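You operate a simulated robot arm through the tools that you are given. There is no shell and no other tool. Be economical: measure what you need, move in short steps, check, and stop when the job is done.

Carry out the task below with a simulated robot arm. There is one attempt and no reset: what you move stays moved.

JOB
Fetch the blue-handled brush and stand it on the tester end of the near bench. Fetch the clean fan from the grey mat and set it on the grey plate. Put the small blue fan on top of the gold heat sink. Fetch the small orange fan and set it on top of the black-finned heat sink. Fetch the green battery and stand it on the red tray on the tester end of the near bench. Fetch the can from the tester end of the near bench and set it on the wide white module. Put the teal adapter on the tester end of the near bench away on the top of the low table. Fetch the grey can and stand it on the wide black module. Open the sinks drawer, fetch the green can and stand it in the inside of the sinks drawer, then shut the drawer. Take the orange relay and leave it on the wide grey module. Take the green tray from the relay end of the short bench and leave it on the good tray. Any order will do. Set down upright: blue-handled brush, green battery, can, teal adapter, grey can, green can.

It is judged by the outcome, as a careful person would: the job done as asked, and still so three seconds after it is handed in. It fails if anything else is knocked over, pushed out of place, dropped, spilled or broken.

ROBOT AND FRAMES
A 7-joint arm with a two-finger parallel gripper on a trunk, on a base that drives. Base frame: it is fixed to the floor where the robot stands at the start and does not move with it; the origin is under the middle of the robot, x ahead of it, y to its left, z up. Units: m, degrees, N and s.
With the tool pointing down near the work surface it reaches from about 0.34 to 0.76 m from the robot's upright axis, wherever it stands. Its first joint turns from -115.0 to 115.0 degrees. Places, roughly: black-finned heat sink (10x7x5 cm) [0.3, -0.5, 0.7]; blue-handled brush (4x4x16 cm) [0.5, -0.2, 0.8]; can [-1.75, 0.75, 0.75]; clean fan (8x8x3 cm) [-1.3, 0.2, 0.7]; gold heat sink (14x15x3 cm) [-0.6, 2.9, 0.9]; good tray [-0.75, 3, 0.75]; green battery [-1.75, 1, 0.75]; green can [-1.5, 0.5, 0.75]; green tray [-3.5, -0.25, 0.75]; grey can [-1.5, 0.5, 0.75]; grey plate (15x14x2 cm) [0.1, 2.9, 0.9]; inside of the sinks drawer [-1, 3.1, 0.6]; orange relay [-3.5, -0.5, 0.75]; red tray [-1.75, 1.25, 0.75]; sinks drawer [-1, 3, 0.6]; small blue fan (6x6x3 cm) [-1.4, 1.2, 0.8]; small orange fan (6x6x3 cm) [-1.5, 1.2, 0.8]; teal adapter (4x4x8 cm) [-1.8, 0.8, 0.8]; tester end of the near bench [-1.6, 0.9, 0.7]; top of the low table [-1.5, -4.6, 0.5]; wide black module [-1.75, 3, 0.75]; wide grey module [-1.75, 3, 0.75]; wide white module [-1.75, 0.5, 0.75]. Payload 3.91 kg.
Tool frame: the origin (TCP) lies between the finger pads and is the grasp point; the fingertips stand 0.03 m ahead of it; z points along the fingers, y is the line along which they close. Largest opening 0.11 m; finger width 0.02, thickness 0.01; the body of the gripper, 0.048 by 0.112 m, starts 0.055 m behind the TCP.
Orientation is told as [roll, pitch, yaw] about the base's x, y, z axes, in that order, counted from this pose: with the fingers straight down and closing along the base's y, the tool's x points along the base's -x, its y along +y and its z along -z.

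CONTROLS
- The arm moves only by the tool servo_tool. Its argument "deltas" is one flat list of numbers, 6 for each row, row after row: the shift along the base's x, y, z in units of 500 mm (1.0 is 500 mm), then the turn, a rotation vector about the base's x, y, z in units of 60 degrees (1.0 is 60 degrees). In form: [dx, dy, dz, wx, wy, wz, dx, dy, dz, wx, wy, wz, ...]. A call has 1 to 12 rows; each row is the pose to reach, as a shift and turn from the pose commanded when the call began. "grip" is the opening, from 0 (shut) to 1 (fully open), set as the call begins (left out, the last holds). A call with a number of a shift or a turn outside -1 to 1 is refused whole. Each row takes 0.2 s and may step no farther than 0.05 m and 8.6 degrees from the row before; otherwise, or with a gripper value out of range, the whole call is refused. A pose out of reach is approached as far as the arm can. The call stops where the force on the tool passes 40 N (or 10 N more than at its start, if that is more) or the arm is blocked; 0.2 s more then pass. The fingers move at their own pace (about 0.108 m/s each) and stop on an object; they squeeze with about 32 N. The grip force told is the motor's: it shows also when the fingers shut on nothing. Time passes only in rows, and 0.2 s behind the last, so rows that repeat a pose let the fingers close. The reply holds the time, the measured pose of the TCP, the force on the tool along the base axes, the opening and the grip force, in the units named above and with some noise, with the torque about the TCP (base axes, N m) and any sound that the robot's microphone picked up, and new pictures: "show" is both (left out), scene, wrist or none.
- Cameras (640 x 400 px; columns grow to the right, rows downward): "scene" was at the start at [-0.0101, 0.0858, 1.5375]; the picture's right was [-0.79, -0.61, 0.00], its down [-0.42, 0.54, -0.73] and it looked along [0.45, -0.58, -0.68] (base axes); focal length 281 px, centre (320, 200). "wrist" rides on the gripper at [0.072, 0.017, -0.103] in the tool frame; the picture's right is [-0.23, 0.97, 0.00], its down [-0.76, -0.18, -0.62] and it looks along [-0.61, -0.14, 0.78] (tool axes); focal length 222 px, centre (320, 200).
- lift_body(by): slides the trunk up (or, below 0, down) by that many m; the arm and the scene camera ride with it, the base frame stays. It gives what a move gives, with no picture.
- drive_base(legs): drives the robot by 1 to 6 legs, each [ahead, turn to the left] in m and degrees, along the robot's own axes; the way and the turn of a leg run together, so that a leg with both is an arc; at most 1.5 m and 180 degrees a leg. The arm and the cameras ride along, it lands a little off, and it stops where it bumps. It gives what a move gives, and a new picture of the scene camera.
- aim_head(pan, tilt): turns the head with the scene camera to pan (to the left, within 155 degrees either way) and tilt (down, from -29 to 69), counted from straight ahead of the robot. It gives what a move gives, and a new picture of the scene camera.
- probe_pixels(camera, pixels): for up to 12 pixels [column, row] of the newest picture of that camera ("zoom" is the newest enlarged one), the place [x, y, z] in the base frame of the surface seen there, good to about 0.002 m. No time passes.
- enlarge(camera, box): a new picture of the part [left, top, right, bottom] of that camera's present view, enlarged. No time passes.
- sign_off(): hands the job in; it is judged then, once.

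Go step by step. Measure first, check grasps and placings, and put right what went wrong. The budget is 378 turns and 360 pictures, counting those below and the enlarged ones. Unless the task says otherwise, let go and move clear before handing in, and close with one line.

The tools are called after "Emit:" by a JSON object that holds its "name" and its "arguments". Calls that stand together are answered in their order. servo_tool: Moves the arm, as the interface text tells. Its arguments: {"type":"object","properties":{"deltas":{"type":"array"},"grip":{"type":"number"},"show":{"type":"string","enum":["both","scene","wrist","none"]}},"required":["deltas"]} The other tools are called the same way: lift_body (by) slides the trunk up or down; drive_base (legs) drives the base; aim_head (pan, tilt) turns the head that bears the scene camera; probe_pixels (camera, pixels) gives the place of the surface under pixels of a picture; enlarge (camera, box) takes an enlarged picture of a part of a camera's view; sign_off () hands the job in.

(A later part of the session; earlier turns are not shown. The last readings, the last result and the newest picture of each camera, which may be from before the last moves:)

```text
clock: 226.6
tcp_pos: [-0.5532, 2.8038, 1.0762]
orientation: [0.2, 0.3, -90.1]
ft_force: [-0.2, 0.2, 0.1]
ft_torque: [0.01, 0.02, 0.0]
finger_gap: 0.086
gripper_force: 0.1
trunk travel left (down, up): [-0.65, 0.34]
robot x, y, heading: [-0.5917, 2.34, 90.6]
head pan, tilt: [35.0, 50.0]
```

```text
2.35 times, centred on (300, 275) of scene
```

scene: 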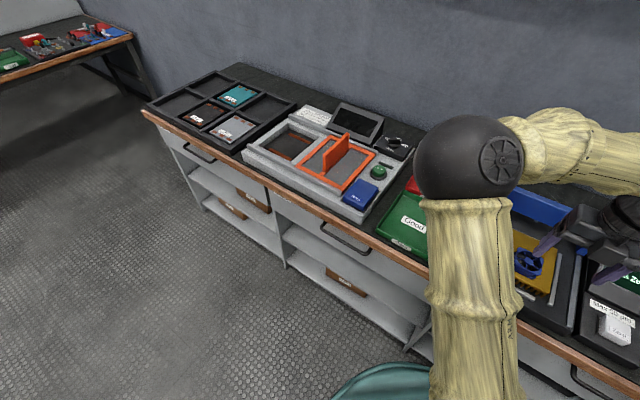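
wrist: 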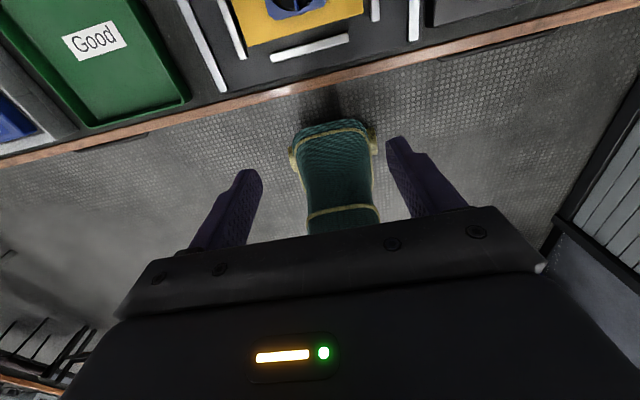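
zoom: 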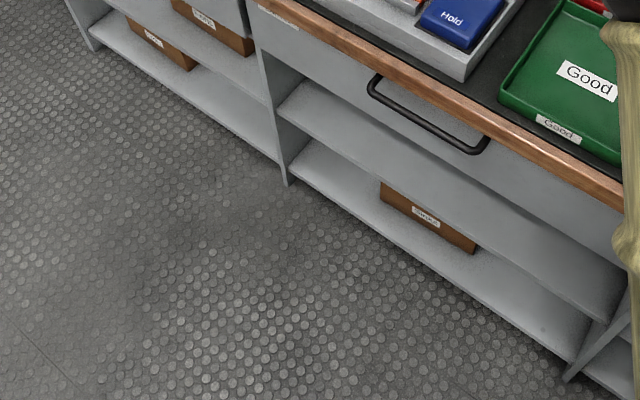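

Emit:
{"name": "probe_pixels", "arguments": {"camera": "zoom", "pixels": [[372, 85], [425, 125], [478, 150], [420, 118], [440, 100], [300, 70], [450, 165], [330, 60], [268, 20], [610, 205], [400, 105]]}}

Emit:
{"name": "probe_pixels", "arguments": {"camera": "scene", "pixels": [[238, 96], [206, 114], [232, 128], [410, 225], [400, 240], [185, 103]]}}

```text
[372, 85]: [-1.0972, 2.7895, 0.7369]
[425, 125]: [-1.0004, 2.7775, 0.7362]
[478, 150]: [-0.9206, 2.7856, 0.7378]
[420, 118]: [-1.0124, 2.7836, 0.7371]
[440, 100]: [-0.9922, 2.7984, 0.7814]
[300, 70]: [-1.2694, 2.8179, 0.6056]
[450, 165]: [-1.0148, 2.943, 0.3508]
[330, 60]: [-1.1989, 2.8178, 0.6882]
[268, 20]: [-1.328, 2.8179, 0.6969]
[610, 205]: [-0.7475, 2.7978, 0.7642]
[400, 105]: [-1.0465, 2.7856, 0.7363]
```

```text
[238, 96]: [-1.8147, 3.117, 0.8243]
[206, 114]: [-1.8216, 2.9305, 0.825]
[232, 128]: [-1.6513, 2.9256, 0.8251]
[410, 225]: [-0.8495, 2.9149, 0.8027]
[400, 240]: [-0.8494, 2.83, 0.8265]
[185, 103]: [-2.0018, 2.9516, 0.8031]
```

I have the handle geometry: a bar at y ≈ 2.78, z ≈ 0.735, centered on x ≈ -1.01. I'll drive in front of the drawer.

Emit:
{"name": "drive_base", "arguments": {"legs": [[-0.14, 0], [0, 89.5], [0.42, 0], [0, -90]]}}

Emit:
{"name": "servo_tool", "arguments": {"deltas": [0, 0, 0, 0, 0, -0.14, 0, 0, 0, 0, 0, -0.28, 0, 0, 0, 0, 0, -0.42, 0, 0, 0, 0, 0, -0.56, 0, 0, 0, 0, 0, -0.7, 0, 0, 0, 0, 0, -0.84, 0, 0, 0, 0, 0, -0.98], "grip": 0.5, "show": "none"}}

```text
clock: 237.6
tcp_pos: [-0.9815, 2.6692, 1.0768]
orientation: [0.2, 0.3, -89.2]
ft_force: [0.4, -0.3, -0.3]
ft_torque: [0.01, 0.03, 0.0]
finger_gap: 0.0857
gripper_force: 0.0
trunk travel left (down, up): [-0.65, 0.34]
robot x, y, heading: [-1.0067, 2.2074, 91.4]
head pan, tilt: [35.0, 50.0]
```

scene: 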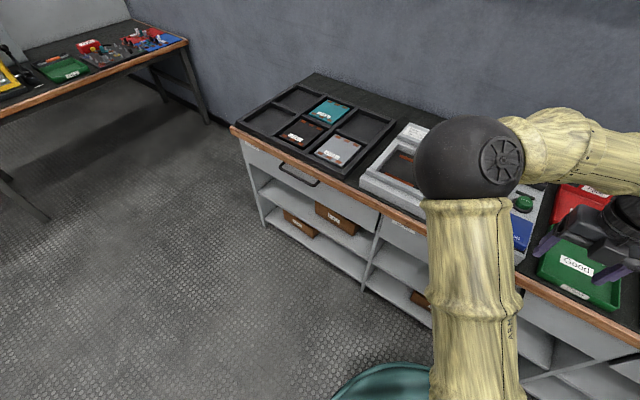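

```text
clock: 239.2
tcp_pos: [-0.9813, 2.6686, 1.0761]
orientation: [0.2, 0.3, -148.2]
ft_force: [0.3, 0.4, -0.4]
ft_torque: [-0.01, -0.03, -0.03]
finger_gap: 0.0552
gripper_force: 0.1
trunk travel left (down, up): [-0.65, 0.34]
robot x, y, heading: [-1.0112, 2.2053, 91.0]
head pan, tilt: [35.0, 50.0]
```

Emit:
{"name": "servo_tool", "arguments": {"deltas": [0, 0, 0, 0, 0, -0.14, 0, 0, 0, 0, 0, -0.28, 0, 0, 0, 0, 0, -0.42, 0, 0, 0, 0, 0, -0.53], "show": "none"}}

Emit:
{"name": "servo_tool", "arguments": {"deltas": [0, 0, 0, 0.14, 0, 0, 0, 0, 0, 0.28, 0, 0, 0, 0, 0, 0.42, 0, 0, 0, 0, 0, 0.56, 0, 0, 0, 0, 0, 0.7, 0, 0, 0, 0, 0, 0.84, 0, 0, 0, 0, 0, 0.98, 0, 0], "show": "none"}}

Emit:
{"name": "servo_tool", "arguments": {"deltas": [0, 0.02, -0.05, 0.13, 0, 0, 0, 0.04, -0.1, 0.26, 0, 0, 0, 0.04, -0.15, 0.39, 0, 0, 0, 0.04, -0.2, 0.52, 0, 0]}}

```text
clock: 240.2
tcp_pos: [-0.9822, 2.6702, 1.0752]
orientation: [0.1, 0.4, -179.9]
ft_force: [0.5, 0.0, 0.3]
ft_torque: [0.01, 0.02, 0.01]
finger_gap: 0.055
gripper_force: 0.1
trunk travel left (down, up): [-0.65, 0.34]
robot x, y, heading: [-1.0091, 2.2073, 91.1]
head pan, tilt: [35.0, 50.0]
```

```text
clock: 241.8
tcp_pos: [-0.9792, 2.69, 1.0854]
orientation: [-58.5, 0.3, 179.8]
ft_force: [0.2, -0.5, -0.7]
ft_torque: [0.01, 0.03, 0.02]
finger_gap: 0.0548
gripper_force: 0.1
out of reach, approached as far as the arm can: row 7
trunk travel left (down, up): [-0.65, 0.34]
robot x, y, heading: [-1.0074, 2.2073, 91.2]
head pan, tilt: [35.0, 50.0]
```

```text
clock: 242.8
tcp_pos: [-0.9747, 2.7388, 0.9753]
orientation: [-89.9, 0.2, 179.7]
ft_force: [-0.1, 0.1, 1.1]
ft_torque: [-0.04, 0.03, 0.02]
finger_gap: 0.0551
gripper_force: 0.1
out of reach, approached as far as the arm can: row 1, 2, 3, 4
trunk travel left (down, up): [-0.65, 0.34]
robot x, y, heading: [-1.0099, 2.2021, 91.1]
head pan, tilt: [35.0, 50.0]
```

scene: 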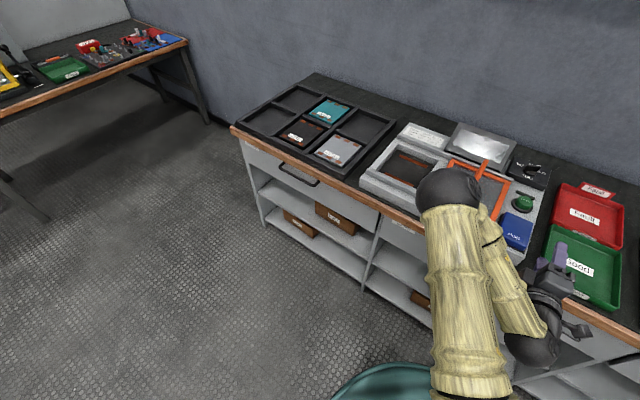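
wrist: 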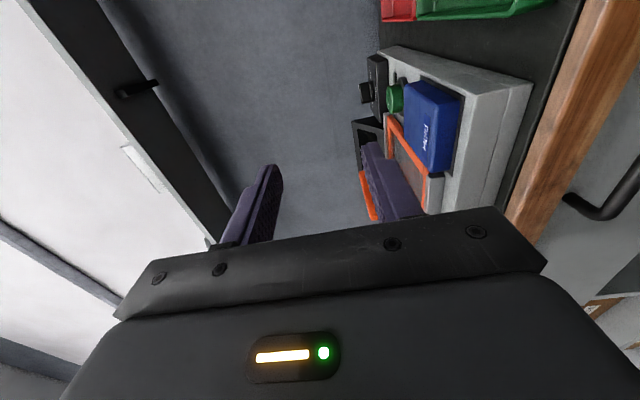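

Emit:
{"name": "drive_base", "arguments": {"legs": [[-0.08, 0]]}}

Emit:
{"name": "lift_body", "arguments": {"by": -0.243}}

Emit:
{"name": "servo_tool", "arguments": {"deltas": [-0.03, 0, 0, 0, 0, 0], "grip": 0.35}}

```text
clock: 243.9
tcp_pos: [-0.9732, 2.6545, 0.9755]
orientation: [-89.9, 0.1, 179.7]
ft_force: [0.0, -0.6, 0.5]
ft_torque: [-0.01, 0.01, 0.04]
finger_gap: 0.055
gripper_force: 0.0
trunk travel left (down, up): [-0.65, 0.34]
robot x, y, heading: [-1.0082, 2.1282, 90.8]
head pan, tilt: [35.0, 50.0]
```

scene: 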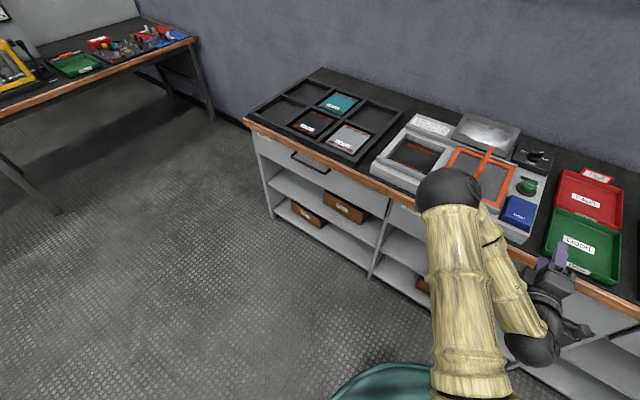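

```text
clock: 246.4
tcp_pos: [-0.9714, 2.6543, 0.7343]
orientation: [-89.8, 0.2, 179.6]
ft_force: [-0.3, 0.5, 0.5]
ft_torque: [0.02, -0.01, -0.01]
finger_gap: 0.055
gripper_force: 0.0
trunk travel left (down, up): [-0.407, 0.583]
robot x, y, heading: [-1.0096, 2.1187, 90.8]
head pan, tilt: [35.0, 50.0]
```

```text
clock: 246.8
tcp_pos: [-0.9868, 2.6562, 0.7329]
orientation: [-89.9, 0.1, 179.5]
ft_force: [0.2, -1.2, -0.7]
ft_torque: [0.0, 0.02, 0.0]
finger_gap: 0.0383
gripper_force: 0.1
trunk travel left (down, up): [-0.407, 0.583]
robot x, y, heading: [-1.007, 2.1224, 91.1]
head pan, tilt: [35.0, 50.0]
```

scene: 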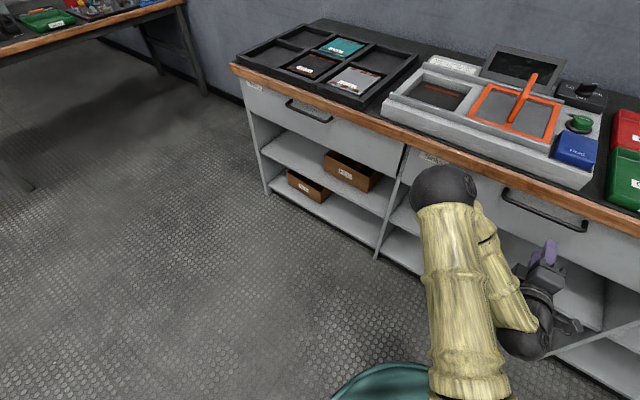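
wrist: 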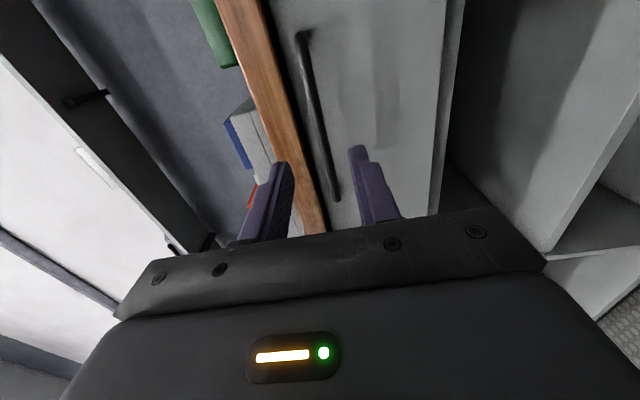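

Emit:
{"name": "probe_pixels", "arguments": {"camera": "wrist", "pixels": [[302, 45], [318, 120], [336, 190], [325, 150], [290, 130], [350, 120]]}}

Emit:
{"name": "enlarge", "arguments": {"camera": "scene", "box": [480, 170, 620, 260]}}

```text
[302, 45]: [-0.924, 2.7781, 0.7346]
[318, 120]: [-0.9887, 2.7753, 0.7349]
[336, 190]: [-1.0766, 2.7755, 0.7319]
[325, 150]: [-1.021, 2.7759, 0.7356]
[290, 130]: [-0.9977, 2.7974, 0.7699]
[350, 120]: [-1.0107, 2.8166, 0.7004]
```

```text
4.44 times, centred on (550, 215) of scene
```

zoom: 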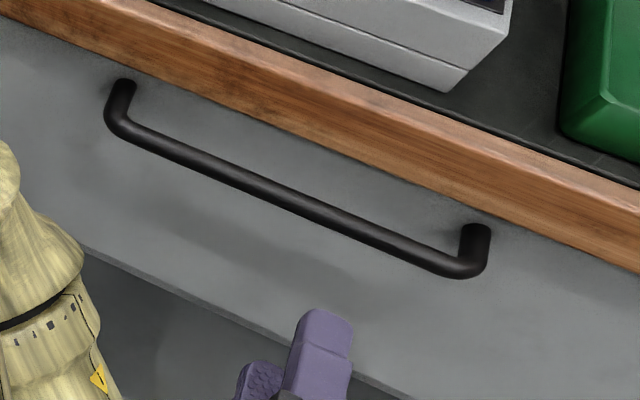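

Emit:
{"name": "servo_tool", "arguments": {"deltas": [-0.02, 0.07, 0, 0, 0, 0, -0.03, 0.14, 0, 0, 0, 0, -0.03, 0.204, 0, 0, 0, 0, -0.03, 0.204, 0, 0, 0, 0], "show": "none"}}

Emit:
{"name": "servo_tool", "arguments": {"deltas": [0, 0, 0, 0, 0, 0, 0, 0, 0, 0, 0, 0, 0, 0, 0, 0, 0, 0], "grip": 0}}

```text
clock: 247.8
tcp_pos: [-1.0017, 2.7568, 0.7327]
orientation: [-89.8, 0.2, 179.6]
ft_force: [-0.5, 0.3, 0.0]
ft_torque: [0.01, -0.02, -0.01]
finger_gap: 0.0387
gripper_force: 0.1
trunk travel left (down, up): [-0.407, 0.583]
robot x, y, heading: [-1.009, 2.1214, 90.6]
head pan, tilt: [35.0, 50.0]
```

```text
clock: 248.6
tcp_pos: [-1.0028, 2.7564, 0.734]
orientation: [-90.1, 0.1, 179.6]
ft_force: [-0.1, 1.8, 13.4]
ft_torque: [0.39, 0.15, 0.1]
finger_gap: 0.0115
gripper_force: 44.6
trunk travel left (down, up): [-0.407, 0.583]
robot x, y, heading: [-1.0093, 2.1227, 90.8]
head pan, tilt: [35.0, 50.0]
```

scene: 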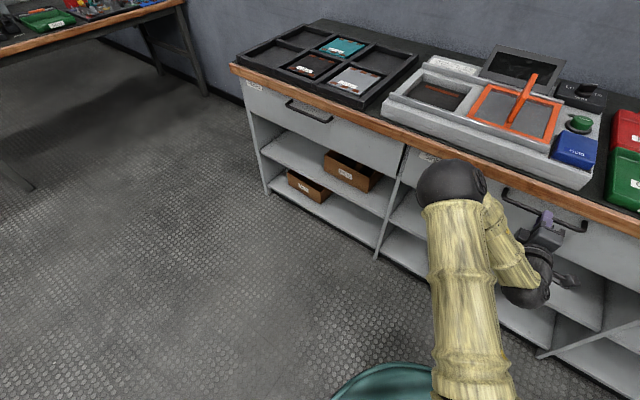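
wrist: 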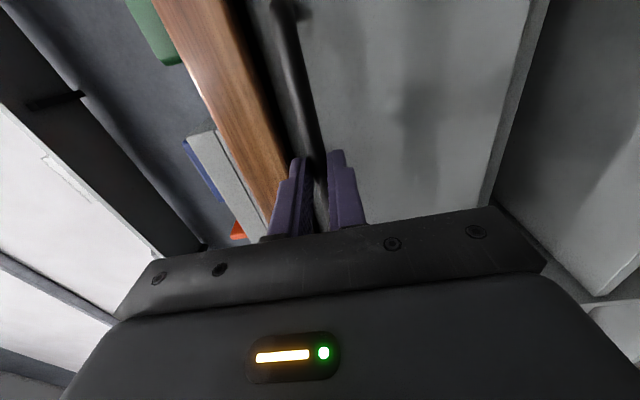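

The bar is gripped at 0.0115. I'll pull by reversing the base.

Emit:
{"name": "drive_base", "arguments": {"legs": [[-0.15, 0]]}}

```text
clock: 250.0
tcp_pos: [-1.0024, 2.6044, 0.735]
orientation: [-90.1, 0.3, 179.9]
ft_force: [-22.4, 1.4, 21.1]
ft_torque: [0.5, 0.24, 0.28]
finger_gap: 0.0117
gripper_force: 45.1
trunk travel left (down, up): [-0.407, 0.583]
robot x, y, heading: [-1.0026, 1.9702, 91.3]
head pan, tilt: [35.0, 50.0]
```

scene: 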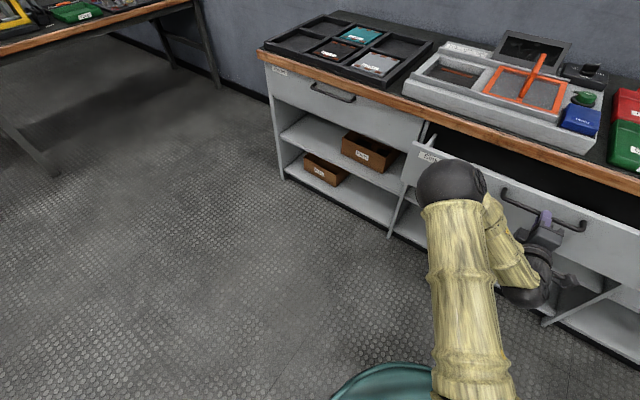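

Drawer opened 0.15 m. I'll pull another 0.13 m.

Emit:
{"name": "drive_base", "arguments": {"legs": [[-0.13, 0]]}}

```text
clock: 251.2
tcp_pos: [-1.0019, 2.4767, 0.7336]
orientation: [-90.3, 0.2, -179.7]
ft_force: [-30.8, 1.3, 11.7]
ft_torque: [0.27, 0.2, 1.0]
finger_gap: 0.0117
gripper_force: 44.7
trunk travel left (down, up): [-0.407, 0.583]
robot x, y, heading: [-1.006, 1.8445, 90.8]
head pan, tilt: [35.0, 50.0]
```

scene: 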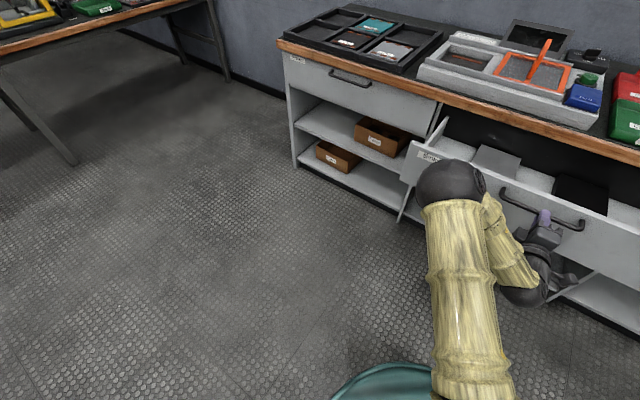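

Emit:
{"name": "servo_tool", "arguments": {"deltas": [0, 0, 0, 0, 0, 0, 0, 0, 0, 0, 0, 0], "grip": 0.35, "show": "none"}}

Emit:
{"name": "drive_base", "arguments": {"legs": [[-0.1, 0]]}}

Emit:
{"name": "lift_body", "arguments": {"by": 0.243}}

Emit:
{"name": "aim_head", "arguments": {"pan": -20, "tilt": 40}}

```text
clock: 251.8
tcp_pos: [-1.0008, 2.4782, 0.7333]
orientation: [-90.2, 0.0, -179.7]
ft_force: [-0.8, 0.2, -0.2]
ft_torque: [-0.01, 0.03, -0.02]
finger_gap: 0.0386
gripper_force: 0.0
trunk travel left (down, up): [-0.407, 0.583]
robot x, y, heading: [-1.0037, 1.8448, 91.0]
head pan, tilt: [35.0, 50.0]
```

```text
clock: 252.9
tcp_pos: [-0.9967, 2.4139, 0.7352]
orientation: [-90.3, 0.1, -179.9]
ft_force: [0.1, 0.2, -0.7]
ft_torque: [0.0, -0.02, 0.0]
finger_gap: 0.0385
gripper_force: 0.1
trunk travel left (down, up): [-0.407, 0.583]
robot x, y, heading: [-1.0027, 1.7797, 90.5]
head pan, tilt: [35.0, 50.0]
stopped in leg 1: the robot was blocked; the commanded pose is now the measured one
```

scene: 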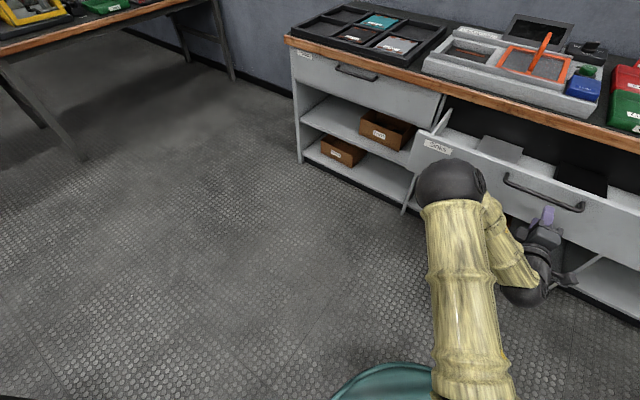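

```text
clock: 255.5
tcp_pos: [-0.9979, 2.4142, 0.9786]
orientation: [-90.2, 0.0, -179.9]
ft_force: [-0.5, -0.4, -0.2]
ft_torque: [-0.01, -0.02, 0.01]
finger_gap: 0.0384
gripper_force: 0.1
trunk travel left (down, up): [-0.65, 0.34]
robot x, y, heading: [-1.0037, 1.7772, 90.9]
head pan, tilt: [35.0, 50.0]
```

```text
clock: 256.7
tcp_pos: [-0.9975, 2.4147, 0.9776]
orientation: [-90.3, 0.0, -180.0]
ft_force: [-0.2, 0.1, 0.3]
ft_torque: [0.0, -0.02, -0.01]
finger_gap: 0.0385
gripper_force: 0.1
trunk travel left (down, up): [-0.65, 0.34]
robot x, y, heading: [-1.0043, 1.7787, 90.5]
head pan, tilt: [-20.0, 40.0]
```

scene: 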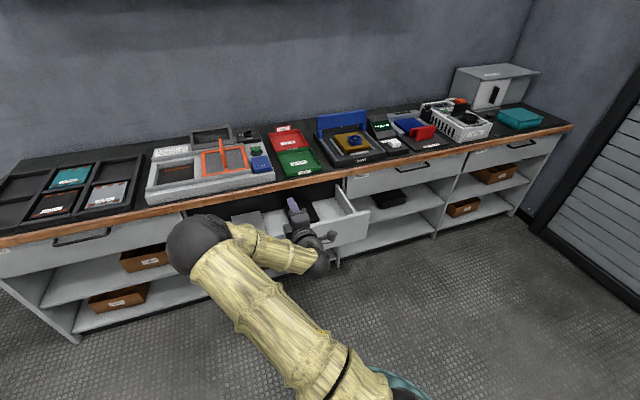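

The drawer is open. I'll turn the tool back down and then go fetch the green can from the near bench rack.

Emit:
{"name": "servo_tool", "arguments": {"deltas": [0, 0, 0.04, -0.14, 0, 0, 0, 0, 0.08, -0.28, 0, 0, 0, 0, 0.12, -0.42, 0, 0, 0, 0, 0.16, -0.56, 0, 0, 0, 0, 0.2, -0.7, 0, 0, 0, -0.05, 0.22, -0.84, 0, 0, 0, -0.1, 0.22, -0.98, 0, 0], "show": "none"}}

Emit:
{"name": "servo_tool", "arguments": {"deltas": [0, -0.05, 0, -0.13, 0, 0, 0, -0.1, 0, -0.26, 0, 0, 0, -0.16, 0, -0.39, 0, 0, 0, -0.22, 0, -0.52, 0, 0, 0, -0.28, 0, -0.52, 0, 0], "grip": 0.8, "show": "none"}}

Emit:
{"name": "aim_head", "arguments": {"pan": 10, "tilt": 45}}

```text
clock: 258.3
tcp_pos: [-1.0009, 2.3643, 1.0923]
orientation: [-32.3, -1.8, 179.0]
ft_force: [3.3, -3.1, -0.4]
ft_torque: [0.12, 0.12, 0.15]
finger_gap: 0.0385
gripper_force: 0.1
out of reach, approached as far as the arm can: row 6
trunk travel left (down, up): [-0.65, 0.34]
robot x, y, heading: [-1.0023, 1.7797, 90.8]
head pan, tilt: [-20.0, 40.0]
```

```text
clock: 259.5
tcp_pos: [-0.9984, 2.2226, 1.0904]
orientation: [-0.3, -0.1, -180.0]
ft_force: [-0.1, 0.2, 0.4]
ft_torque: [-0.01, 0.02, -0.03]
finger_gap: 0.0883
gripper_force: 0.1
trunk travel left (down, up): [-0.65, 0.34]
robot x, y, heading: [-1.004, 1.7804, 90.5]
head pan, tilt: [-20.0, 40.0]
```

```text
clock: 260.5
tcp_pos: [-0.999, 2.2232, 1.0895]
orientation: [-0.4, -0.1, -180.0]
ft_force: [-0.5, -0.8, -0.4]
ft_torque: [0.02, 0.03, 0.0]
finger_gap: 0.0882
gripper_force: 0.0
trunk travel left (down, up): [-0.65, 0.34]
robot x, y, heading: [-1.0015, 1.7801, 90.8]
head pan, tilt: [10.0, 45.0]
```

scene: 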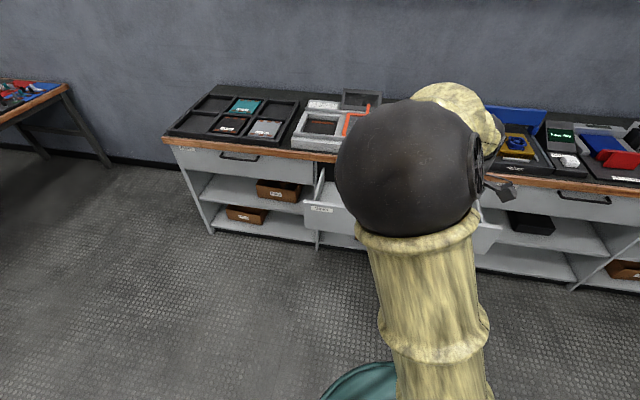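

Emit:
{"name": "drive_base", "arguments": {"legs": [[0.06, 0], [0, -90.5], [0.25, 0], [0, -90], [1.36, 0], [0, -90]]}}

Emit:
{"name": "aim_head", "arguments": {"pan": -20, "tilt": 48}}

```text
clock: 280.8
tcp_pos: [-1.1742, 0.4985, 1.0883]
orientation: [-0.3, -0.1, -90.9]
ft_force: [-0.4, -0.3, 0.0]
ft_torque: [0.0, 0.05, -0.02]
finger_gap: 0.088
gripper_force: 0.2
trunk travel left (down, up): [-0.65, 0.34]
robot x, y, heading: [-0.7265, 0.4881, 179.6]
head pan, tilt: [10.0, 45.0]
```

scene: 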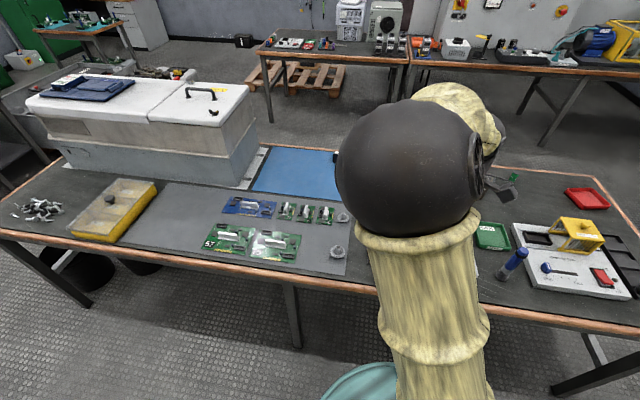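

```text
clock: 281.7
tcp_pos: [-1.1744, 0.4992, 1.0906]
orientation: [-0.3, -0.1, -90.9]
ft_force: [0.1, -0.6, 0.5]
ft_torque: [-0.02, -0.02, 0.03]
finger_gap: 0.0878
gripper_force: 0.0
trunk travel left (down, up): [-0.65, 0.34]
robot x, y, heading: [-0.7322, 0.49, 179.8]
head pan, tilt: [-20.0, 48.0]
```

scene: 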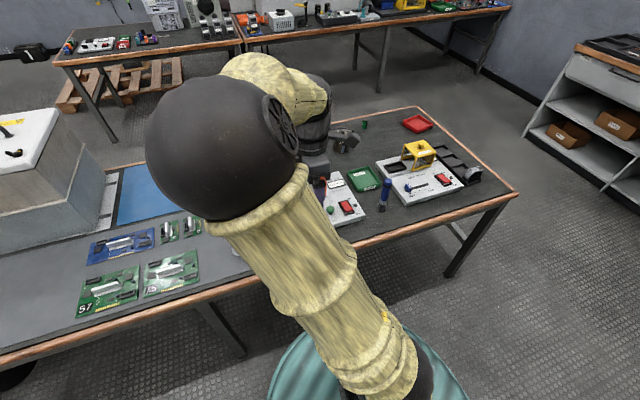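

Emit:
{"name": "servo_tool", "arguments": {"deltas": [-0.07, -0.02, 0, 0, 0, -0.14, -0.14, -0.04, 0, 0, 0, -0.28, -0.21, -0.06, 0, 0, 0, -0.42, -0.28, -0.08, 0, 0, 0, -0.56, -0.35, -0.1, 0, 0, 0, -0.7, -0.42, -0.12, 0, 0, 0, -0.84, -0.48, -0.14, 0, 0, 0, -0.98], "show": "none"}}

Emit:
{"name": "servo_tool", "arguments": {"deltas": [0, 0, -0.02, 0, 0, -0.14, 0, 0, -0.06, 0, 0, -0.28, 0, 0, -0.1, 0, 0, -0.42, 0, 0, -0.14, 0, 0, -0.5]}}

```text
clock: 283.3
tcp_pos: [-1.4157, 0.4275, 1.088]
orientation: [-0.4, 0.1, -149.7]
ft_force: [-0.4, -0.1, -1.0]
ft_torque: [-0.02, -0.04, 0.0]
finger_gap: 0.0882
gripper_force: 0.1
trunk travel left (down, up): [-0.65, 0.34]
robot x, y, heading: [-0.7318, 0.4884, 179.6]
head pan, tilt: [-20.0, 48.0]
```

```text
clock: 284.3
tcp_pos: [-1.4141, 0.4269, 1.0188]
orientation: [-0.3, -0.1, -179.8]
ft_force: [0.5, 0.0, 0.0]
ft_torque: [0.0, -0.01, -0.01]
finger_gap: 0.088
gripper_force: 0.1
trunk travel left (down, up): [-0.65, 0.34]
robot x, y, heading: [-0.7271, 0.4879, 179.5]
head pan, tilt: [-20.0, 48.0]
```

scene: 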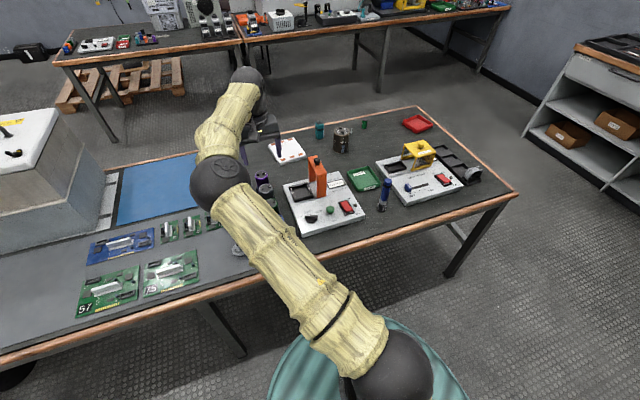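
wrist: 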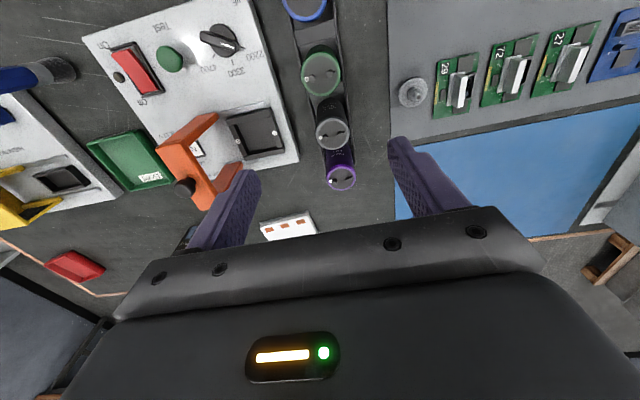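

Emit:
{"name": "probe_pixels", "arguments": {"camera": "wrist", "pixels": [[304, 75], [340, 70], [322, 95], [322, 58], [322, 74], [332, 132], [341, 178], [306, 8], [316, 135], [348, 130], [345, 95]]}}

Emit:
{"name": "enlarge", "arguments": {"camera": "wrist", "box": [260, 0, 400, 200]}}

```text
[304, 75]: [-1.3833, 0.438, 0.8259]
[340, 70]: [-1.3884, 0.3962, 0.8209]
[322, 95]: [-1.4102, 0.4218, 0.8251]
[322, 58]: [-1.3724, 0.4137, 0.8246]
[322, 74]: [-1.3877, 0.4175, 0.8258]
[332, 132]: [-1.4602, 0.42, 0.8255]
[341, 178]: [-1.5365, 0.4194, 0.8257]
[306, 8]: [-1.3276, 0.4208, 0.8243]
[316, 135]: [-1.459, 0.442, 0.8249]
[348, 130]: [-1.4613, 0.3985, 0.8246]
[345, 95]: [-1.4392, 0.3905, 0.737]
```

```text
2.00 times, centred on (330, 100) of wrist
```

zoom: 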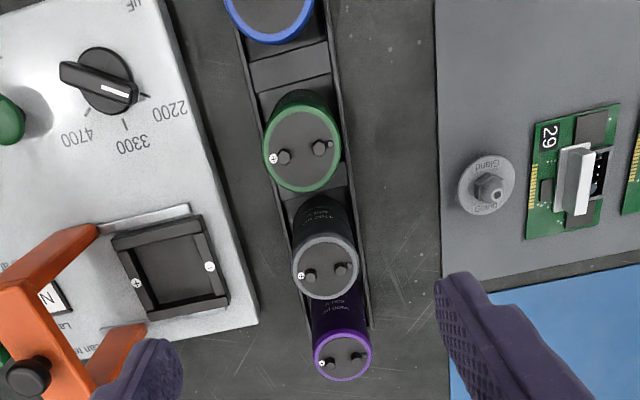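

Emit:
{"name": "servo_tool", "arguments": {"deltas": [0.048, -0.017, -0.05, 0, 0, 0, 0.048, -0.017, -0.14, 0, 0, 0, 0.048, -0.017, -0.23, 0, 0, 0, 0.048, -0.017, -0.32, 0, 0, 0, 0.048, -0.017, -0.4, 0, 0, 0, 0.048, -0.017, -0.457, 0, 0, 0], "show": "wrist"}}

Emit:
{"name": "servo_tool", "arguments": {"deltas": [0, 0, 0, 0, 0, 0, 0, 0, 0, 0, 0, 0, 0, 0, 0, 0, 0, 0], "grip": 0.2, "show": "none"}}

```text
clock: 285.7
tcp_pos: [-1.3889, 0.4206, 0.7897]
orientation: [-0.4, -0.1, -179.8]
ft_force: [0.3, -1.5, 0.4]
ft_torque: [-0.01, 0.01, -0.03]
finger_gap: 0.088
gripper_force: 0.0
trunk travel left (down, up): [-0.65, 0.34]
robot x, y, heading: [-0.7311, 0.4878, 179.7]
head pan, tilt: [-20.0, 48.0]
```

wrist: 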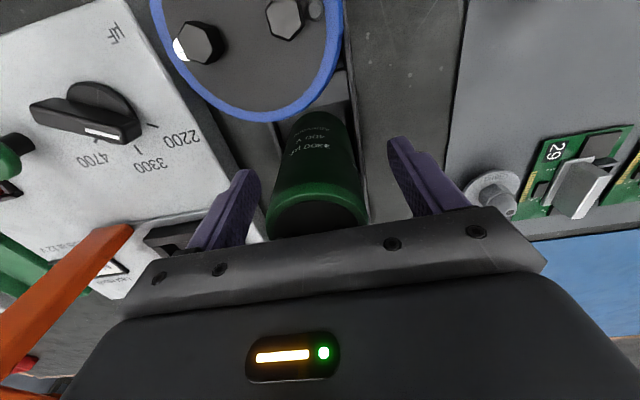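

```text
clock: 286.5
tcp_pos: [-1.3901, 0.4216, 0.7914]
orientation: [-0.4, -0.1, -179.7]
ft_force: [-0.6, 0.1, -0.4]
ft_torque: [-0.02, 0.04, -0.03]
finger_gap: 0.0469
gripper_force: 31.9
trunk travel left (down, up): [-0.65, 0.34]
robot x, y, heading: [-0.7319, 0.4854, 179.8]
head pan, tilt: [-20.0, 48.0]
```

Emit:
{"name": "servo_tool", "arguments": {"deltas": [0, 0, 0.08, 0, 0, 0, 0, 0, 0.17, 0, 0, 0, 0, 0, 0.26, 0, 0, 0, 0, 0, 0.35, 0, 0, 0, 0, 0, 0.44, 0, 0, 0, 0.06, 0.01, 0.52, 0, 0, 0, 0.14, 0.03, 0.58, 0, 0, 0, 0.23, 0.05, 0.6, 0, 0, 0, 0.32, 0.08, 0.6, 0, 0, 0, 0.4, 0.1, 0.6, 0, 0, 0]}}

```text
refused: row 6 steps farther than a row can; nothing moved
```

Emit:
{"name": "servo_tool", "arguments": {"deltas": [0, 0, 0.08, 0, 0, 0, 0, 0, 0.17, 0, 0, 0, 0, 0, 0.26, 0, 0, 0, 0, 0, 0.35, 0, 0, 0, 0, 0, 0.44, 0, 0, 0, 0.05, 0.01, 0.51, 0, 0, 0, 0.12, 0.03, 0.56, 0, 0, 0, 0.2, 0.05, 0.58, 0, 0, 0, 0.28, 0.08, 0.6, 0, 0, 0, 0.36, 0.1, 0.6, 0, 0, 0, 0.42, 0.12, 0.6, 0, 0, 0]}}

```text
clock: 288.9
tcp_pos: [-1.179, 0.4785, 1.0903]
orientation: [-0.4, -0.1, -179.7]
ft_force: [-0.2, 1.1, -3.2]
ft_torque: [-0.03, -0.02, 0.04]
finger_gap: 0.0469
gripper_force: 32.5
trunk travel left (down, up): [-0.65, 0.34]
robot x, y, heading: [-0.7339, 0.489, 180.0]
head pan, tilt: [-20.0, 48.0]
```

scene: 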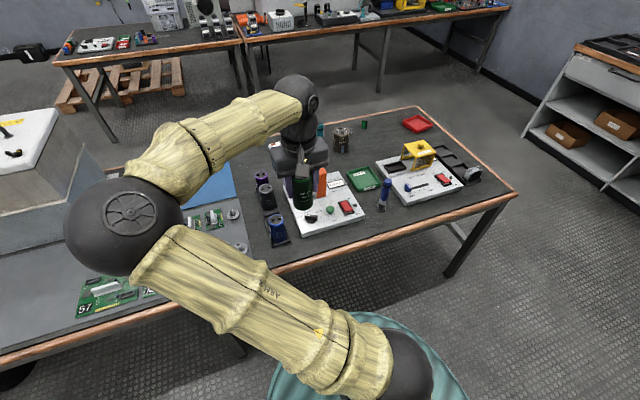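
wrist: 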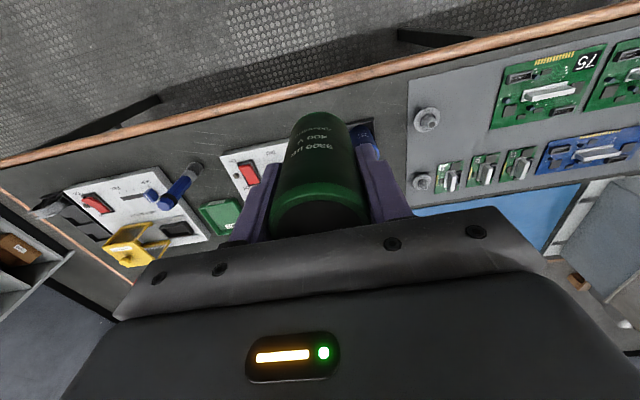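

Emit:
{"name": "drive_base", "arguments": {"legs": [[0, -90], [1.15, 0], [0, 32], [0.44, 0], [0, -32]]}}

Emit:
{"name": "aim_head", "arguments": {"pan": -5, "tilt": 50}}

```text
clock: 304.1
tcp_pos: [-0.921, 2.4884, 1.0902]
orientation: [-0.4, -0.2, 88.2]
ft_force: [-0.8, 0.4, -2.4]
ft_torque: [0.02, 0.04, -0.03]
finger_gap: 0.0469
gripper_force: 32.4
trunk travel left (down, up): [-0.65, 0.34]
robot x, y, heading: [-0.9277, 2.038, 87.6]
head pan, tilt: [-20.0, 48.0]
```

scene: 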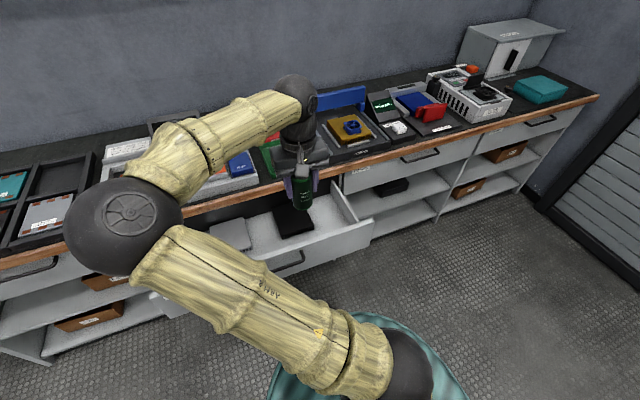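

```text
clock: 304.9
tcp_pos: [-0.9192, 2.4881, 1.0897]
orientation: [-0.4, -0.1, 88.4]
ft_force: [1.2, 0.0, -2.2]
ft_torque: [0.0, 0.02, 0.0]
finger_gap: 0.0468
gripper_force: 31.8
trunk travel left (down, up): [-0.65, 0.34]
robot x, y, heading: [-0.9241, 2.0424, 87.7]
head pan, tilt: [-5.0, 50.0]
```

scene: 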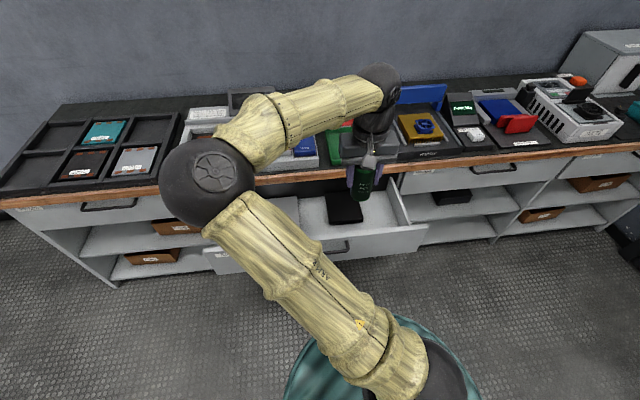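

Emit:
{"name": "enlarge", "arguments": {"camera": "scene", "box": [270, 160, 430, 270]}}

Emit:
{"name": "probe_pixels", "arguments": {"camera": "scene", "pixels": [[383, 222], [380, 205], [345, 215], [315, 220], [415, 228], [340, 235], [352, 198], [390, 192], [402, 226], [375, 228], [345, 182]]}}

```text
3.64 times, centred on (350, 215) of scene
```

zoom: 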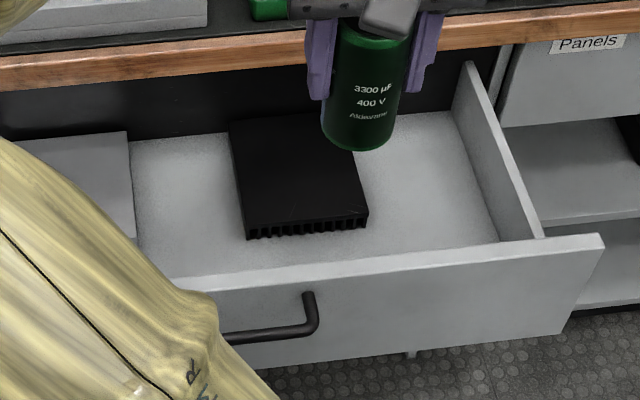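

```text
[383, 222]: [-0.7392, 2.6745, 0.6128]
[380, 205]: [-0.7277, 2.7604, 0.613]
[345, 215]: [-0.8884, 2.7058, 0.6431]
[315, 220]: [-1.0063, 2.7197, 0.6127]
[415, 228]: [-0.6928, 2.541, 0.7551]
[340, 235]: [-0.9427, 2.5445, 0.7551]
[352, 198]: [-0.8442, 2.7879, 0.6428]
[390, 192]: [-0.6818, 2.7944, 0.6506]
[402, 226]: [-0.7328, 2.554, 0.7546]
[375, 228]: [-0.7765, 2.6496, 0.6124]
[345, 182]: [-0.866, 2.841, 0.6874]
```

Emit:
{"name": "probe_pixels", "arguments": {"camera": "zoom", "pixels": [[366, 210], [355, 165], [245, 230], [500, 240], [545, 235], [460, 115], [470, 70], [450, 130], [430, 230], [515, 170]]}}

```text
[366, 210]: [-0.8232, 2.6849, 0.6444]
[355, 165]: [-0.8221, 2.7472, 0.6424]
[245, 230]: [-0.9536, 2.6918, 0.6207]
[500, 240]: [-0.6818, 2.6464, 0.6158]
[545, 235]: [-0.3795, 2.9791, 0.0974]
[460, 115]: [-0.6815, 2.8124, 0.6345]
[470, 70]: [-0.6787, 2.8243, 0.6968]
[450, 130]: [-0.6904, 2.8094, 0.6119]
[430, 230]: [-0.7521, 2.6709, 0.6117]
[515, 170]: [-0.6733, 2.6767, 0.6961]
```

Emit:
{"name": "servo_tool", "arguments": {"deltas": [0.066, 0.07, 0, 0, 0, 0, 0.132, 0.14, 0, 0, 0, 0, 0.198, 0.21, 0, 0, 0, 0, 0.264, 0.28, 0, 0, 0, 0, 0.334, 0.352, 0, 0, 0, 0, 0.334, 0.352, -0.09, 0, 0, 0, 0.334, 0.352, -0.18, 0, 0, 0, 0.334, 0.352, -0.27, 0, 0, 0, 0.334, 0.352, -0.36, 0, 0, 0, 0.334, 0.352, -0.45, 0, 0, 0, 0.334, 0.352, -0.54, 0, 0, 0]}}

```text
refused: row 5 steps farther than a row can; nothing moved
```

Emit:
{"name": "servo_tool", "arguments": {"deltas": [0.066, 0.07, 0, 0, 0, 0, 0.132, 0.14, 0, 0, 0, 0, 0.198, 0.21, 0, 0, 0, 0, 0.264, 0.28, 0, 0, 0, 0, 0.33, 0.35, 0, 0, 0, 0, 0.334, 0.352, -0.09, 0, 0, 0, 0.334, 0.352, -0.18, 0, 0, 0, 0.334, 0.352, -0.27, 0, 0, 0, 0.334, 0.352, -0.36, 0, 0, 0, 0.334, 0.352, -0.45, 0, 0, 0, 0.334, 0.352, -0.54, 0, 0, 0]}}

```text
clock: 307.3
tcp_pos: [-0.7523, 2.6655, 0.8203]
orientation: [-0.3, -0.1, 88.3]
ft_force: [-0.2, 0.0, -2.2]
ft_torque: [-0.02, -0.02, 0.0]
finger_gap: 0.0469
gripper_force: 32.2
trunk travel left (down, up): [-0.65, 0.34]
robot x, y, heading: [-0.9269, 2.0399, 87.6]
head pan, tilt: [-5.0, 50.0]
```

scene: 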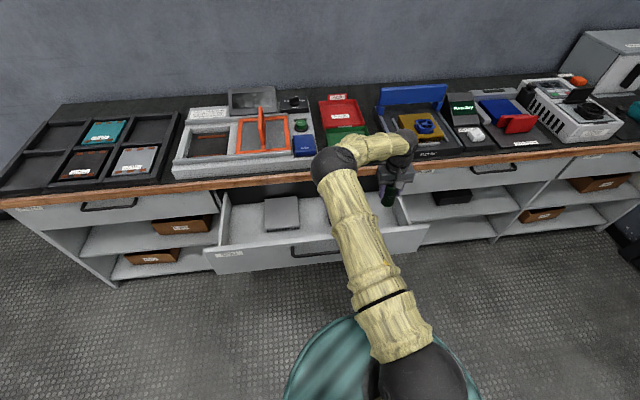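
wrist: 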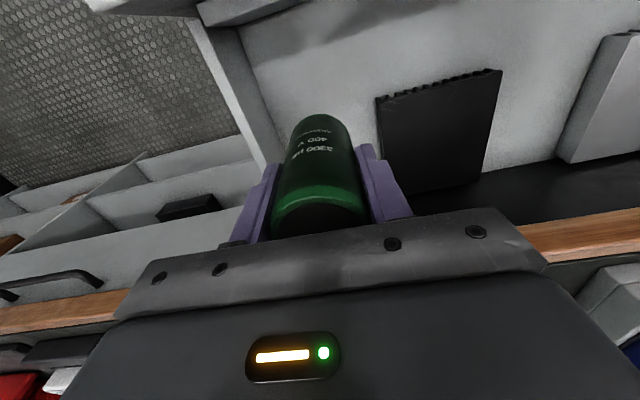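

Emit:
{"name": "servo_tool", "arguments": {"deltas": [0, 0, -0.07, 0, 0, 0, 0, 0, -0.14, 0, 0, 0, 0, 0, -0.2, 0, 0, 0, 0, 0, -0.25, 0, 0, 0]}}

Emit:
{"name": "servo_tool", "arguments": {"deltas": [0, 0, -0.008, 0, 0, 0, 0, 0, -0.016, 0, 0, 0], "show": "none"}}

```text
clock: 308.3
tcp_pos: [-0.751, 2.6651, 0.694]
orientation: [-0.4, -0.1, 88.5]
ft_force: [0.0, 1.0, -3.1]
ft_torque: [0.02, 0.03, 0.0]
finger_gap: 0.0469
gripper_force: 31.6
trunk travel left (down, up): [-0.65, 0.34]
robot x, y, heading: [-0.9265, 2.0384, 87.4]
head pan, tilt: [-5.0, 50.0]
```

scene: 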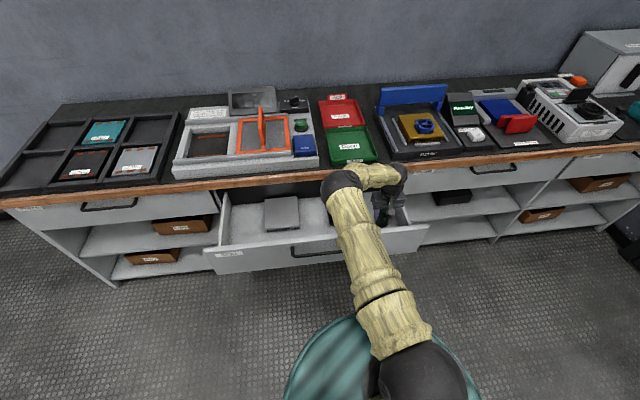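
wrist: 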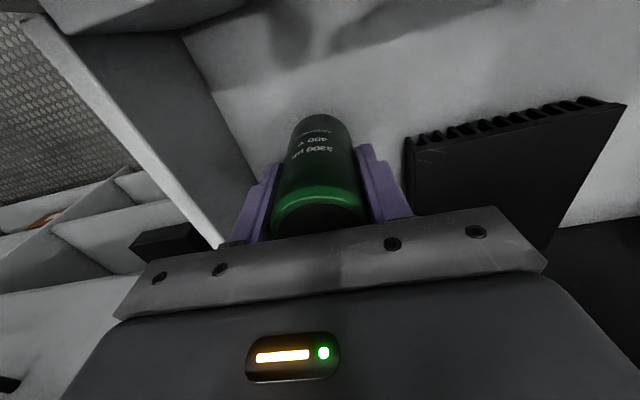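

```text
clock: 308.9
tcp_pos: [-0.7527, 2.6648, 0.6865]
orientation: [-0.4, -0.2, 88.4]
ft_force: [0.5, -0.2, -2.6]
ft_torque: [-0.02, -0.01, 0.02]
finger_gap: 0.0467
gripper_force: 32.0
trunk travel left (down, up): [-0.65, 0.34]
robot x, y, heading: [-0.9275, 2.0387, 87.5]
head pan, tilt: [-5.0, 50.0]
```

Emit:
{"name": "servo_tool", "arguments": {"deltas": [0, 0, -0.005, 0, 0, 0, 0, 0, -0.008, 0, 0, 0], "show": "none"}}

Emit:
{"name": "servo_tool", "arguments": {"deltas": [0, 0, -0.004, 0, 0, 0, 0, 0, -0.006, 0, 0, 0], "show": "none"}}

Emit:
{"name": "servo_tool", "arguments": {"deltas": [0, 0, -0.003, 0, 0, 0, 0, 0, -0.005, 0, 0, 0], "show": "none"}}

```text
clock: 309.5
tcp_pos: [-0.753, 2.6649, 0.6831]
orientation: [-0.4, -0.1, 88.3]
ft_force: [0.8, 0.2, -2.3]
ft_torque: [0.0, 0.0, 0.01]
finger_gap: 0.0469
gripper_force: 31.8
trunk travel left (down, up): [-0.65, 0.34]
robot x, y, heading: [-0.9291, 2.0373, 87.8]
head pan, tilt: [-5.0, 50.0]
```

```text
clock: 310.1
tcp_pos: [-0.7517, 2.6656, 0.6811]
orientation: [-0.5, -0.4, 88.3]
ft_force: [-1.2, 1.5, 11.1]
ft_torque: [-0.05, 0.26, -0.01]
finger_gap: 0.0468
gripper_force: 31.9
trunk travel left (down, up): [-0.65, 0.34]
robot x, y, heading: [-0.9285, 2.0406, 87.5]
head pan, tilt: [-5.0, 50.0]
```

```text
clock: 310.7
tcp_pos: [-0.7527, 2.6649, 0.6786]
orientation: [-0.3, -0.3, 88.3]
ft_force: [1.8, 3.1, 25.0]
ft_torque: [0.05, 0.51, -0.02]
finger_gap: 0.0467
gripper_force: 32.3
trunk travel left (down, up): [-0.65, 0.34]
robot x, y, heading: [-0.9217, 2.0392, 87.7]
head pan, tilt: [-5.0, 50.0]
```

Can is on the drawer floor. I'll release it and rise.

Emit:
{"name": "servo_tool", "arguments": {"deltas": [0, 0, 0.005, 0, 0, 0, 0, 0, 0.005, 0, 0, 0], "grip": 0.65, "show": "none"}}

Emit:
{"name": "servo_tool", "arguments": {"deltas": [0, 0, 0.08, 0, 0, 0, 0, 0, 0.17, 0, 0, 0, 0, 0, 0.26, 0, 0, 0, 0, 0, 0.35, 0, 0, 0, 0, 0, 0.44, 0, 0, 0, 0, 0, 0.53, 0, 0, 0, 0, 0, 0.62, 0, 0, 0]}}

```text
clock: 311.3
tcp_pos: [-0.7526, 2.6635, 0.6784]
orientation: [-0.3, 0.0, 88.3]
ft_force: [-0.2, -0.2, -0.2]
ft_torque: [-0.02, -0.06, 0.0]
finger_gap: 0.0716
gripper_force: 0.1
trunk travel left (down, up): [-0.65, 0.34]
robot x, y, heading: [-0.9293, 2.04, 87.5]
head pan, tilt: [-5.0, 50.0]
```

```text
clock: 312.9
tcp_pos: [-0.7542, 2.662, 0.9905]
orientation: [-0.4, -0.1, 88.3]
ft_force: [-0.6, -1.0, 0.1]
ft_torque: [-0.02, 0.02, -0.03]
finger_gap: 0.0716
gripper_force: 0.1
trunk travel left (down, up): [-0.65, 0.34]
robot x, y, heading: [-0.9287, 2.0359, 87.6]
head pan, tilt: [-5.0, 50.0]
```

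scene: 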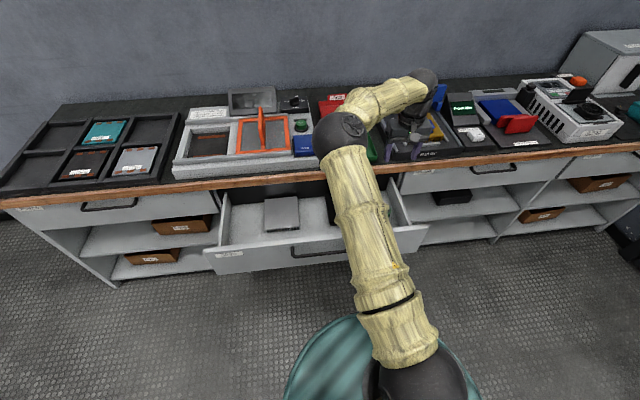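
wrist: 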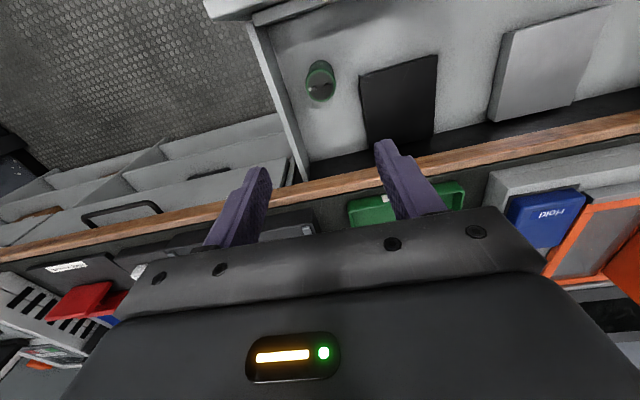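

The green can stands in the drawer. I'll now move in front of the handle to push the drawer shut with the fingertips.

Emit:
{"name": "servo_tool", "arguments": {"deltas": [-0.06, -0.06, 0, 0, 0, 0, -0.12, -0.12, 0, 0, 0, 0, -0.18, -0.18, 0, 0, 0, 0, -0.24, -0.24, 0, 0, 0, 0, -0.3, -0.3, 0, 0, 0, 0, -0.36, -0.36, 0, 0, 0, 0, -0.42, -0.42, 0, 0, 0, 0, -0.49, -0.48, 0, 0, 0, 0], "grip": 0.3, "show": "none"}}

Emit:
{"name": "servo_tool", "arguments": {"deltas": [0, 0, -0.09, 0, 0, 0.025, 0, 0, -0.18, 0, 0, 0.025, 0, 0, -0.27, 0, 0, 0.025, 0, 0, -0.36, 0, 0, 0.025, 0, 0, -0.43, 0, 0, 0.025, 0, 0, -0.48, 0, 0, 0.025]}}

```text
clock: 314.7
tcp_pos: [-0.9995, 2.4228, 0.9942]
orientation: [-0.4, -0.1, 88.3]
ft_force: [0.4, 0.1, 0.6]
ft_torque: [0.0, 0.01, -0.01]
finger_gap: 0.0332
gripper_force: 0.1
trunk travel left (down, up): [-0.65, 0.34]
robot x, y, heading: [-0.9238, 2.0384, 87.5]
head pan, tilt: [-5.0, 50.0]
```

```text
clock: 316.1
tcp_pos: [-0.9977, 2.4238, 0.7498]
orientation: [-0.4, -0.1, 89.8]
ft_force: [-0.4, 0.2, -0.3]
ft_torque: [-0.03, 0.01, -0.02]
finger_gap: 0.0331
gripper_force: 0.1
trunk travel left (down, up): [-0.65, 0.34]
robot x, y, heading: [-0.9277, 2.0419, 87.6]
head pan, tilt: [-5.0, 50.0]
```

scene: 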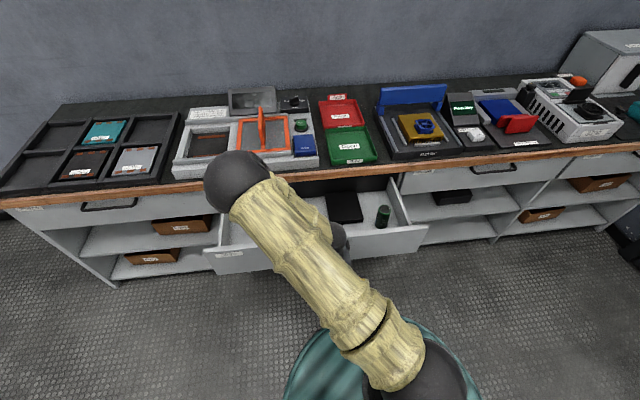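
wrist: 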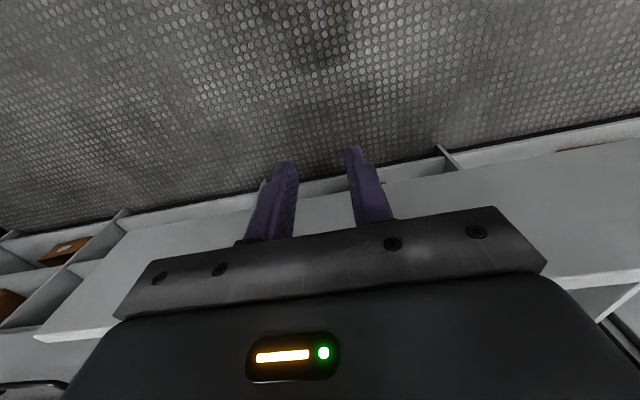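

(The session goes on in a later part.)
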